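You operate a simulated robot arm through the tools that you are given. There is no shell and no other tool. Be economical: measure what you need, move in short steps, check, and stop when the job is done.

Carry out the task below with a simulated two-armed robot. There is one attempt and no reset: what you move stays moved.

TASK
Press the vent button to switch it on.

The check looks at the end state, three seconds after you hand in, the way a careful person would. Anything else that was tipped, shoved, dropped, spilled or broken makes it a failure.

THE ROBOT
Two 7-joint arms with two-finger parallel grippers on one trunk, on a base that drives. Base frame: it is fixed to the floor where the robot stands at the start and does not move with it; the origin is under the middle of the robot, x ahead of it, y to its left, z up. Readings come in cm, degrees, newtons and seconds.
The left shoulder is at the start at [6, 14.3, 97.6], the right one opposite. Places, roughly: vent button [60, 0, 90]. Payload 1.57 kg a hand.
The TCP of each hand is the grasp point between the finger pads, 3 cm short of the fingertips. In the tool frame z runs along the fingers and y along their closing line. Largest opening 11 cm; finger width 2.4, thickness 1.2; the body of the gripper, 4.8 by 11.2 cm, starts 7.8 cm behind the TCP.
Orientation is that of the tool frame in the base frame, as a unit quaternion [x, y, z, w]. With the fingers straight down and closing along the base's y, the tool's x points along the base's -x, its y along +y and its z along -z.

THE INTERFACE
- The arms move only by the tool servo_tool. It takes "left_motion", "right_motion" or both (then of equal length, played together; a hand with none holds still); each is a list of rows, each a list of 3 entries, a list of its own where there are three numbers: the shift along the tool's x, y, z in units of 250 mm (1.0 is 250 mm), then the turn, a rotation vector about the tool's x, y, z in units of 180 degrees (1.0 is 180 degrees), then the closure, from 0 (fully open) to 1 (shut). In form: [[[dx, dy, dz], [rx, ry, rz], fingers], ...]. A call has 1 to 20 rows; each row is the pose to reach, as a shift and turn from the pose commanded when the call began, along the tool's axes at that moment. A call with a number of a shift or a turn outside -1 to 1 is refused whole. Rows are played at 5 a second. More than 5 cm and 8.6 degrees between two rows, or a gripper value outside its range, and nothing of the call is played. A pose out of reach is approached as far as the arm can. The call stops where the force on the tool passes 40 N (or 10 N more than at its start, if that is more) or the arm is blocked; 0.2 s more then pass. Each finger travels about 4.5 cm/s and halts on what it meets, pressing with about 42 N; the grip force reading is that of the motor and also rises with nothing between the fingers. The clock runs only during rows and for 0.2 s after the last one: add rows that repeat a pose to give the fingers time. The reply holds the time, the measured pose of the TCP, the force on the tool along the base axes, the opening and the grip force, in the units named above and with some noise.
- Cameras (640 x 400 px; columns grow to the right, rows downward): "scene" is now at [4.95, 0.63, 159.12]; the picture's right is [0.07, -1.00, 0.00], its down [-0.70, -0.05, -0.72] and it looks along [0.71, 0.05, -0.70] (base axes); focal length 267 px, centre (320, 200). "left" rides on the left gripper at [7, -1.6, -14.1] in its tool frame; the picture's right is [0.23, 0.97, 0.00], its down [-0.86, 0.20, -0.48] and it looks along [-0.47, 0.11, 0.88] (tool axes); focal length 222 px, centre (320, 200). "right" rides on the right gripper at [7, 1.6, -14.1] in its tool frame; the picture's right is [-0.23, 0.97, 0.00], its down [-0.86, -0.20, -0.48] and it looks along [-0.47, -0.11, 0.88] (tool axes); focal length 222 px, centre (320, 200). There is no depth. A picture from a camera that has moved, and an enlarged one, comes with that camera's place and axes in the base frame and with its lens.
- snapshot(camera): a new picture of that camera. It takes no simulated time.
- raise_lower(by): slides the trunk up (or, below 0, down) by that many cm; the arms and the scene camera ride with it, the base frame stays. It gives what a move gives, with no picture.
- steer(legs): drives the robot by 1 to 6 legs, each [ahead, left, turn to the left] in cm, cm and degrees, along the robot's own axes; the way and the turn of a leg run together, so that a leg with both is an arc; at most 150 cm and 180 degrees a leg. The arms and the cameras ride along, it lands a little off, and it stops where it bumps. It gives what a move gives.
- aim_head(pan, tilt): turns the head with the scene camera to pan (to the left, within 86 degrees either way) and tilt (down, from -29 to 69), counted from straight ahead of the robot. It gives what a move gives.
- close_up(camera, box): a new picture of the part [left, top, right, bottom] of that camera's present view, enlarged. It takes no simulated time.
- job_done(): hands the job in; it is judged then, once.

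Work in short steps. Places have to be worked out from the pictures, the camera data and where the tool is seen: move nearer, look again, correct. Check each grasp and each placing, and mend what went wrong. You have 120 turns and 100 pictures in all, those below and enlarged ones among them. Open the grippers and draw the arms clear of the work before you hand the job in, unless the task says otherwise; then end with one line.

The tools are called after ">>>" as name(argument=value, ...) on one line, values as JSON. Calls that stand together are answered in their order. servo_tool: Moves the arms, as the interface text tells. Its arguments: {"type":"object","properties":{"left_motion":{"type":"array"},"right_motion":{"type":"array"}},"required":[]} The other tools are called the same way: raise_lower (by) slides the trunk up or down; steer (legs) drives the base; aim_head (pan, tilt) turns the head that bears the scene camera; snapshot (camera) takes a picture; close_up (camera, box) takes an enlarged picture of a part of a camera's view; job_done () hands the job in.

At the start:

```text
time: 0.0
left_tcp_pos: [50.26, 17.19, 115.18]
left_orientation: [0.0, 1.0, 0.0, 0.001]
left_force: [-0.4, -0.8, 0.2]
left_finger_gap: 10.98
left_grip_force: 0.1
right_tcp_pos: [50.71, -26.62, 115.24]
right_orientation: [0.0, 1.0, 0.0, 0.0]
right_force: [-0.1, -0.1, -0.4]
right_finger_gap: 11.01
right_grip_force: 0.0
trunk travel left (down, up): [-57.5, 1.5]
robot x, y, heading: [0.17, 0.1, -0.0]
head pan, tilt: [4.3, 44.3]
```

scene: 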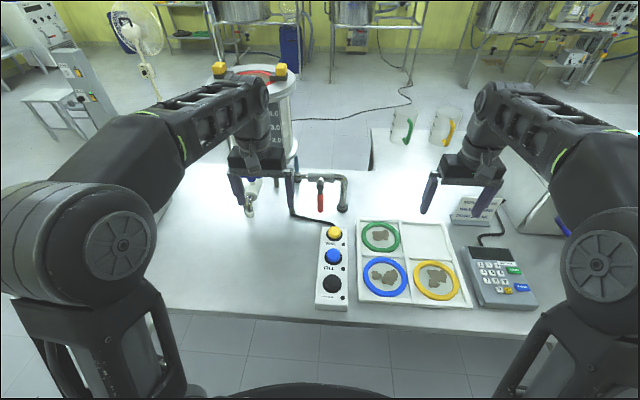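
right: 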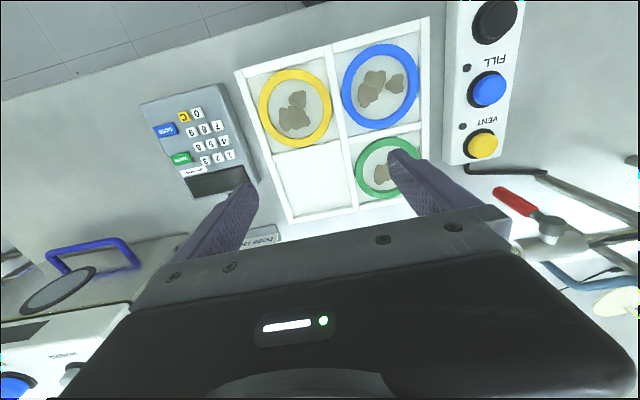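
left: 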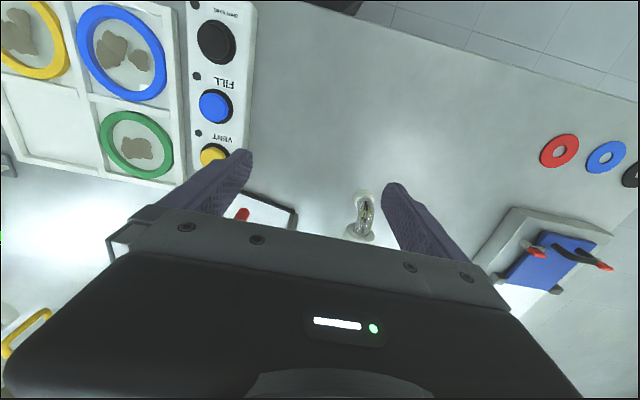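

I'll enlarge the button panel first, to read the labels and see which lamp goes with which button.

>>> close_up(camera="scene", box=[290, 160, 390, 320])

>>> close_up(camera="left", box=[160, 0, 280, 180])

>>> close_up(camera="right", box=[420, 0, 640, 260])

```text
2.50 times, centred on (340, 240) of scene
camera zoom: at [4.95, 0.63, 159.12], right [0.07, -1.0, 0.0], down [-0.7, -0.05, -0.72], along [0.71, 0.05, -0.7], focal length 668 px, centre (270, 100)
```

zoom: 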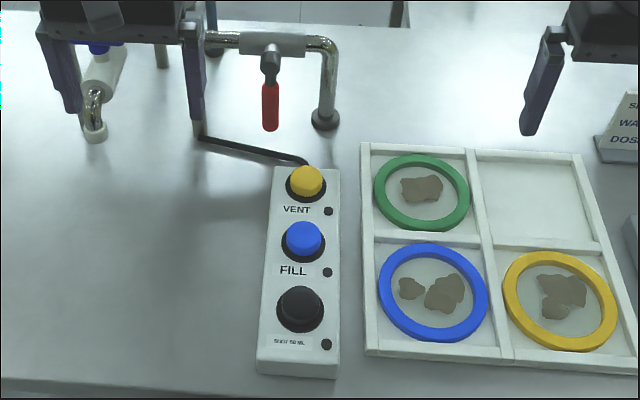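

```text
2.22 times, centred on (220, 90) of left
camera zoom: at [43.34, 15.65, 129.36], right [-0.23, 0.97, 0.0], down [0.85, 0.2, 0.48], along [0.47, 0.11, -0.88], focal length 494 px, centre (542, 444)
```

zoom: 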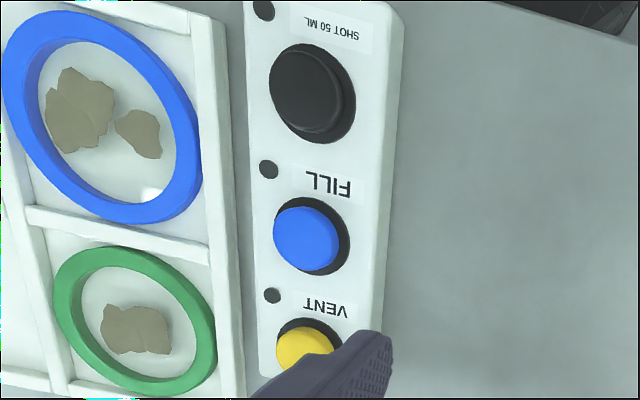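

```text
1.54 times, centred on (530, 130) of right
camera zoom: at [43.83, -25.06, 129.39], right [0.23, 0.97, 0.0], down [0.85, -0.2, 0.48], along [0.47, -0.11, -0.88], focal length 342 px, centre (-3, 308)
```

zoom: 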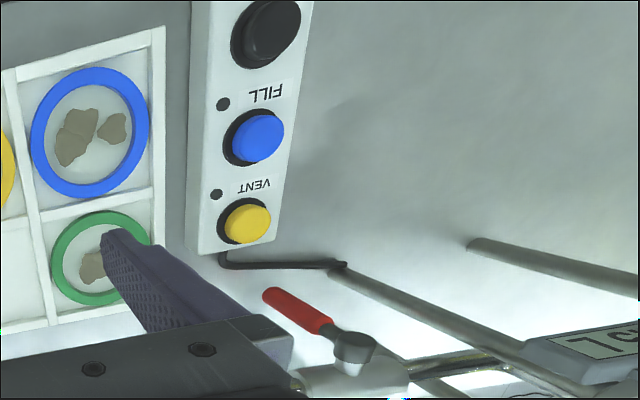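

The yellow button is VENT, with its own lamp beside the label. Triangulating it gives about [60, -0.3, 91], and the tap is about 11 cm behind it. I'll move the left hand above the button, closing the fingers on the way.

>>> servo_tool(left_motion=[[[-0.05, -0.09, 0], [0, 0, 0], 0.3], [[-0.1, -0.18, 0], [0, 0, 0], 0.6], [[-0.15, -0.27, 0], [0, 0, 0], 1], [[-0.2, -0.36, 0], [0, 0, 0], 1], [[-0.25, -0.45, 0], [0, 0, 0], 1], [[-0.3, -0.54, 0], [0, 0, 0], 1], [[-0.35, -0.63, 0], [0, 0, 0], 1], [[-0.39, -0.7, 0.05], [0, 0, 0], 1], [[-0.39, -0.7, 0.15], [0, 0, 0], 1], [[-0.39, -0.7, 0.25], [0, 0, 0], 1], [[-0.39, -0.7, 0.35], [0, 0, 0], 1], [[-0.39, -0.7, 0.35], [0, 0, 0], 1]])

>>> snapshot(camera="left")

>>> snapshot(camera="right")

>>> close_up(camera="scene", box=[260, 140, 420, 320])

```text
time: 2.6
left_tcp_pos: [59.57, -0.05, 105.95]
left_orientation: [0.001, 1.0, 0.0, 0.001]
left_force: [0.2, -0.2, -0.3]
left_finger_gap: 0.0
left_grip_force: 21.1
left hand out of reach, approached as far as the arm can: row 2, 3, 4, 5, 6, 7, 8, 9, 10
right_tcp_pos: [50.59, -26.62, 115.24]
right_orientation: [0.0, 1.0, 0.0, 0.001]
right_force: [0.1, -0.4, -0.4]
right_finger_gap: 11.01
right_grip_force: 0.0
trunk travel left (down, up): [-57.5, 1.5]
robot x, y, heading: [-0.06, 0.22, -0.1]
head pan, tilt: [4.3, 44.3]
```

```text
93 pictures are left
camera left: at [52.56, -1.5, 120.13], right [-0.23, 0.97, 0.0], down [0.85, 0.2, 0.48], along [0.47, 0.11, -0.88], focal length 222 px, centre (320, 200)
```

left: 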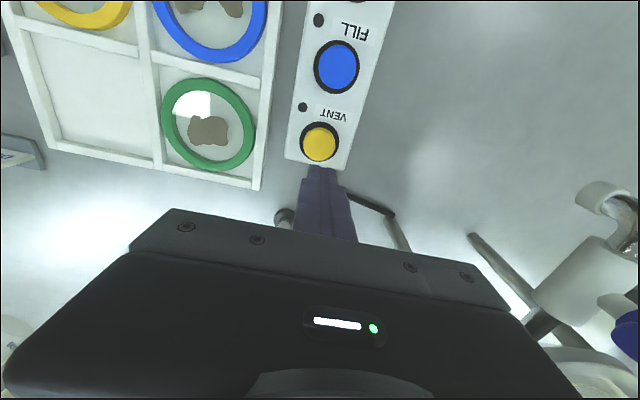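

```text
92 pictures are left
camera right: at [43.77, -25.01, 129.42], right [0.23, 0.97, 0.0], down [0.85, -0.2, 0.48], along [0.47, -0.11, -0.88], focal length 222 px, centre (320, 200)
```

right: 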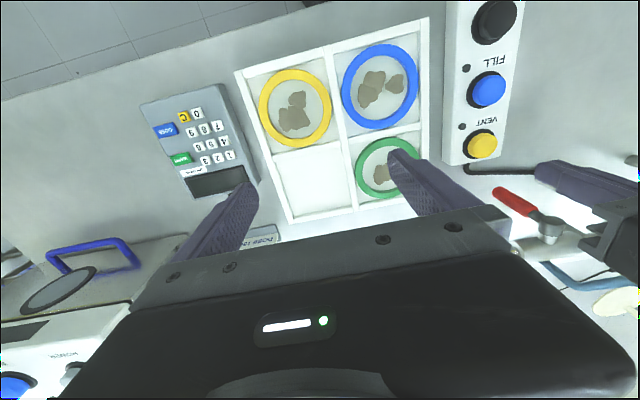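

```text
2.22 times, centred on (340, 230) of scene
camera zoom: at [4.87, 0.68, 159.12], right [0.07, -1.0, 0.0], down [-0.7, -0.05, -0.72], along [0.71, 0.05, -0.7], focal length 594 px, centre (276, 133)
```

zoom: 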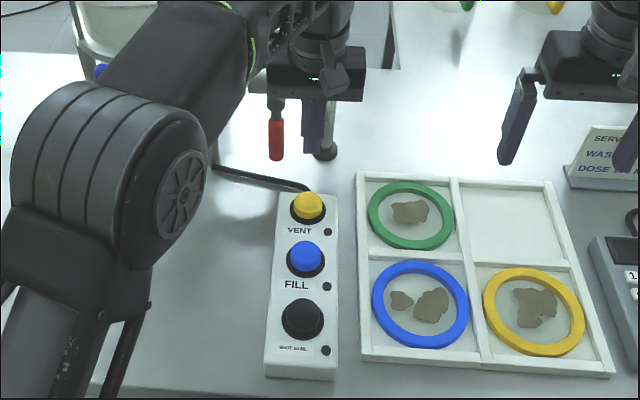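

The fingers are closed at about [59.6, 0, 106]. From here the left camera puts the button at [59.8, 0.1, 91], so I'm well aligned. I'll lower until the fingertips are about 1.5 cm above it.

>>> servo_tool(left_motion=[[[-0.01, 0, 0.1], [0, 0, 0], 1], [[-0.01, 0, 0.2], [0, 0, 0], 1], [[-0.01, 0, 0.3], [0, 0, 0], 1], [[-0.01, 0, 0.38], [0, 0, 0], 1], [[-0.01, 0, 0.38], [0, 0, 0], 1]])

>>> snapshot(camera="left")

>>> close_up(camera="right", box=[420, 0, 640, 260])

>>> close_up(camera="scene", box=[260, 140, 420, 320])

```text
time: 3.8
left_tcp_pos: [60.33, -0.31, 96.93]
left_orientation: [0.0, 1.0, 0.0, 0.001]
left_force: [0.7, 1.0, 0.5]
left_finger_gap: 0.05
left_grip_force: 21.1
right_tcp_pos: [50.76, -26.7, 115.22]
right_orientation: [0.0, 1.0, 0.0, 0.001]
right_force: [0.5, 0.6, -0.5]
right_finger_gap: 11.01
right_grip_force: 0.4
trunk travel left (down, up): [-57.5, 1.5]
robot x, y, heading: [0.13, 0.15, 0.0]
head pan, tilt: [4.3, 44.3]
```

```text
90 pictures are left
camera left: at [53.23, -1.83, 111.01], right [-0.23, 0.97, 0.0], down [0.85, 0.2, 0.48], along [0.47, 0.11, -0.88], focal length 222 px, centre (320, 200)
```

left: 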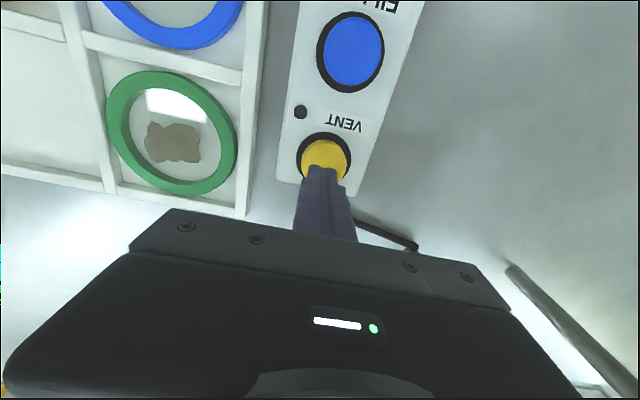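

```text
1.54 times, centred on (530, 130) of right
camera zoom: at [43.82, -25.07, 129.4], right [0.23, 0.97, 0.0], down [0.85, -0.2, 0.48], along [0.47, -0.11, -0.88], focal length 342 px, centre (-3, 308)
```

zoom: 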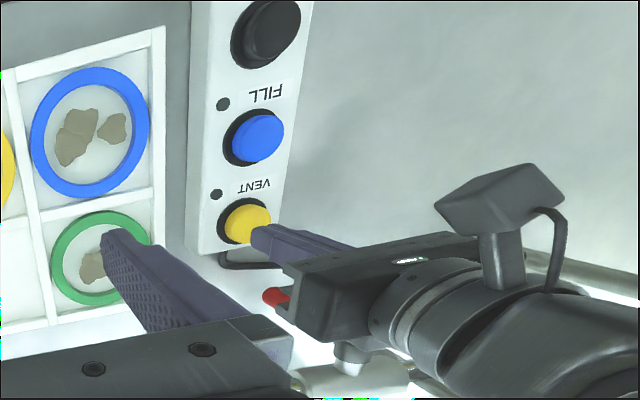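

```text
2.22 times, centred on (340, 230) of scene
camera zoom: at [4.94, 0.62, 159.12], right [0.07, -1.0, 0.0], down [-0.7, -0.05, -0.72], along [0.71, 0.05, -0.7], focal length 594 px, centre (276, 133)
```

zoom: 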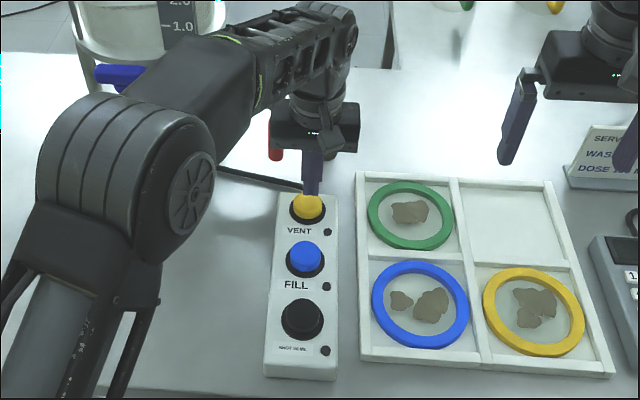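

The fingertips sit about 0.6 cm past the button centre in x and roughly 3 cm above it. I'll shift back by 0.5 cm and lower in small steps, watching the force.

>>> servo_tool(left_motion=[[[0.02, 0.01, 0.0], [0, 0, 0], 1], [[0.02, 0.01, 0.03], [0, 0, 0], 1], [[0.02, 0.01, 0.06], [0, 0, 0], 1], [[0.02, 0.01, 0.075], [0, 0, 0], 1], [[0.02, 0.01, 0.09], [0, 0, 0], 1], [[0.02, 0.01, 0.09], [0, 0, 0], 1]])

>>> snapshot(camera="left")

>>> close_up(camera="right", box=[440, 90, 560, 190])

```text
time: 5.2
left_tcp_pos: [59.87, -0.07, 94.79]
left_orientation: [0.0, 1.0, 0.0, 0.001]
left_force: [0.2, 0.0, 2.6]
left_finger_gap: 0.02
left_grip_force: 20.9
right_tcp_pos: [50.72, -26.64, 115.21]
right_orientation: [0.0, 1.0, 0.0, 0.001]
right_force: [0.2, -0.7, 0.8]
right_finger_gap: 10.98
right_grip_force: 0.1
trunk travel left (down, up): [-57.5, 1.5]
robot x, y, heading: [0.01, 0.01, -0.1]
head pan, tilt: [4.3, 44.3]
```

```text
87 pictures are left
camera left: at [52.88, -1.59, 108.91], right [-0.23, 0.97, 0.0], down [0.85, 0.2, 0.48], along [0.47, 0.11, -0.88], focal length 222 px, centre (320, 200)
```

left: 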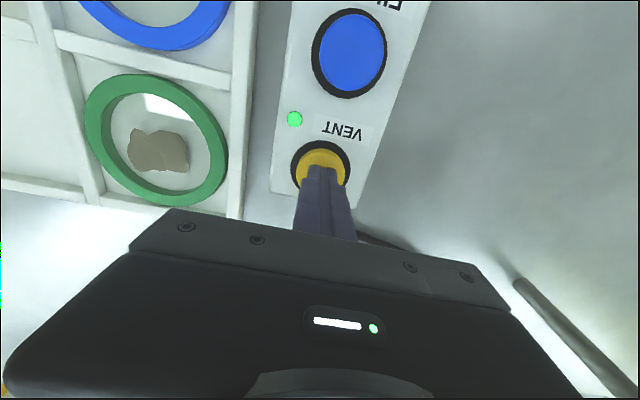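

```text
4.00 times, centred on (500, 140) of right
camera zoom: at [43.81, -25.07, 129.4], right [0.23, 0.97, 0.0], down [0.85, -0.2, 0.48], along [0.47, -0.11, -0.88], focal length 888 px, centre (-400, 440)
```

zoom: 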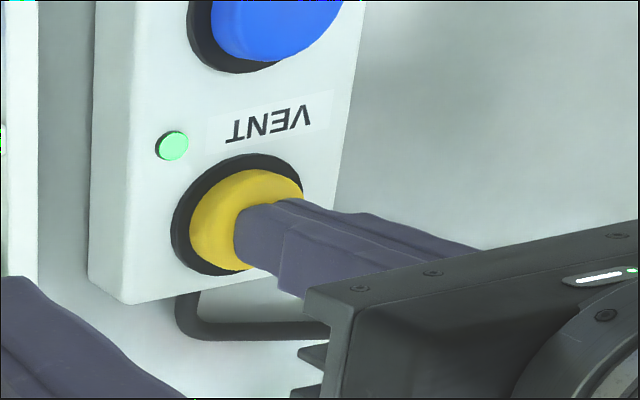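

The VENT lamp went green at 2.6 N of contact. I'll lift straight up and check that it stays lit.

>>> servo_tool(left_motion=[[[0, 0, -0.06], [0, 0, 0], 1], [[0, 0, -0.16], [0, 0, 0], 1], [[0, 0, -0.28], [0, 0, 0], 1], [[0, 0, -0.4], [0, 0, 0], 1], [[0, 0, -0.4], [0, 0, 0], 1]])

>>> close_up(camera="right", box=[440, 90, 560, 190])

```text
time: 6.4
left_tcp_pos: [59.96, -0.06, 104.92]
left_orientation: [0.0, 1.0, 0.0, 0.0]
left_force: [-0.4, 0.0, 0.3]
left_finger_gap: 0.01
left_grip_force: 21.3
right_tcp_pos: [50.74, -26.69, 115.21]
right_orientation: [0.001, 1.0, 0.001, 0.001]
right_force: [-0.2, 0.1, -0.6]
right_finger_gap: 11.0
right_grip_force: 0.0
trunk travel left (down, up): [-57.5, 1.5]
robot x, y, heading: [-0.03, -0.44, 0.1]
head pan, tilt: [4.3, 44.3]
```

```text
4.00 times, centred on (500, 140) of right
camera zoom: at [43.85, -25.07, 129.38], right [0.23, 0.97, 0.0], down [0.85, -0.2, 0.48], along [0.47, -0.11, -0.88], focal length 888 px, centre (-400, 440)
```

zoom: 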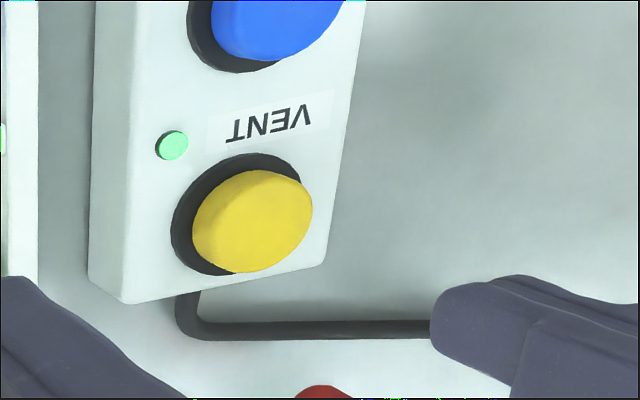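

The lamp stays lit after release. Now I'll draw the left arm back the way it came and open the gripper.

>>> servo_tool(left_motion=[[[0.05, 0.0, -0.1], [0, 0, 0], 1], [[0.1, 0.0, -0.22], [0, 0, 0], 1], [[0.15, 0.05, -0.34], [0, 0, 0], 1], [[0.2, 0.15, -0.4], [0, 0, 0], 1], [[0.25, 0.26, -0.4], [0, 0, 0], 1], [[0.3, 0.37, -0.4], [0, 0, 0], 1], [[0.35, 0.48, -0.4], [0, 0, 0], 1], [[0.38, 0.59, -0.4], [0, 0, 0], 0.8], [[0.38, 0.69, -0.4], [0, 0, 0], 0.4], [[0.38, 0.69, -0.4], [0, 0, 0], 0], [[0.38, 0.69, -0.4], [0, 0, 0], 0], [[0.38, 0.69, -0.4], [0, 0, 0], 0], [[0.38, 0.69, -0.4], [0, 0, 0], 0]])

>>> snapshot(camera="scene")

>>> close_up(camera="right", box=[440, 90, 560, 190])

```text
time: 9.2
left_tcp_pos: [50.33, 17.21, 114.76]
left_orientation: [0.0, 1.0, 0.001, 0.001]
left_force: [0.5, 0.2, 1.1]
left_finger_gap: 11.01
left_grip_force: 0.0
left hand out of reach, approached as far as the arm can: row 2, 3, 4, 5, 6
right_tcp_pos: [50.71, -26.67, 115.27]
right_orientation: [0.001, 1.0, -0.001, 0.001]
right_force: [0.0, 0.5, 0.0]
right_finger_gap: 11.01
right_grip_force: 0.1
trunk travel left (down, up): [-57.5, 1.5]
robot x, y, heading: [0.04, 0.18, -0.1]
head pan, tilt: [4.3, 44.3]
```

```text
84 pictures are left
camera scene: at [4.95, 0.64, 159.12], right [0.07, -1.0, 0.0], down [-0.7, -0.05, -0.72], along [0.71, 0.05, -0.7], focal length 267 px, centre (320, 200)
```

scene: 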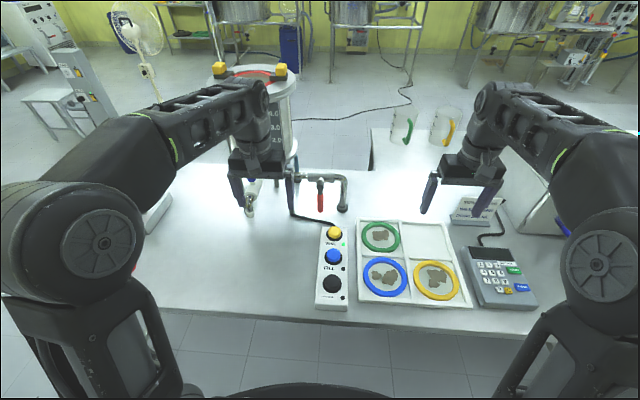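

```text
4.00 times, centred on (500, 140) of right
camera zoom: at [43.83, -25.05, 129.4], right [0.23, 0.97, 0.0], down [0.85, -0.2, 0.48], along [0.47, -0.11, -0.88], focal length 888 px, centre (-400, 440)
```

zoom: 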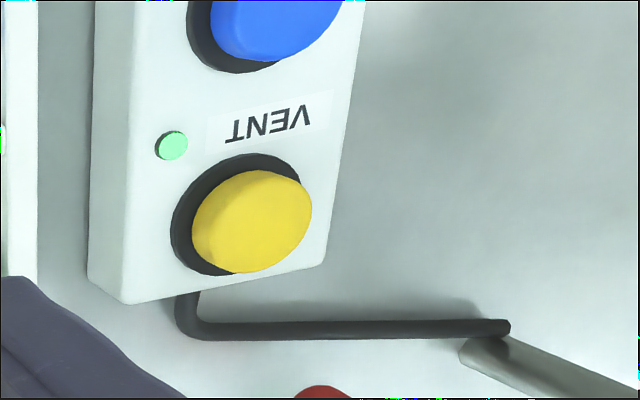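

The lamp is still lit and the bench in front looks the same. The left elbow settled slightly differently, so I'll check the items on that side before handing in.

>>> snapshot(camera="left")

```text
82 pictures are left
camera left: at [43.26, 15.64, 128.92], right [-0.23, 0.97, 0.0], down [0.85, 0.2, 0.48], along [0.47, 0.11, -0.88], focal length 222 px, centre (320, 200)
```

left: 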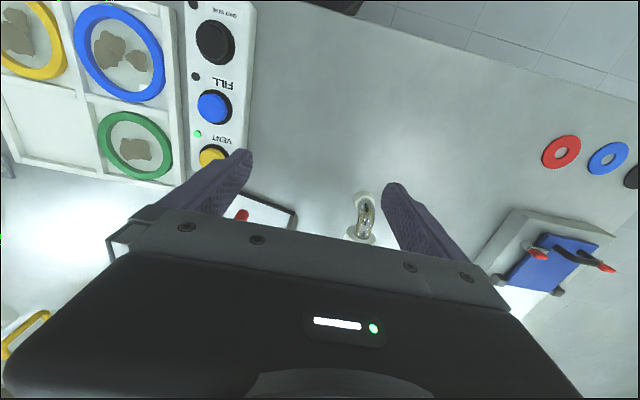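

Everything on the left side is where it was at the start and the lamp is on, so I'm handing in.

>>> job_done()

```text
The job is handed in.
```

The vent button is pressed and its green lamp stayed lit after release; nothing else I could see on the bench moved, and the left arm is back at its start position with the gripper open.
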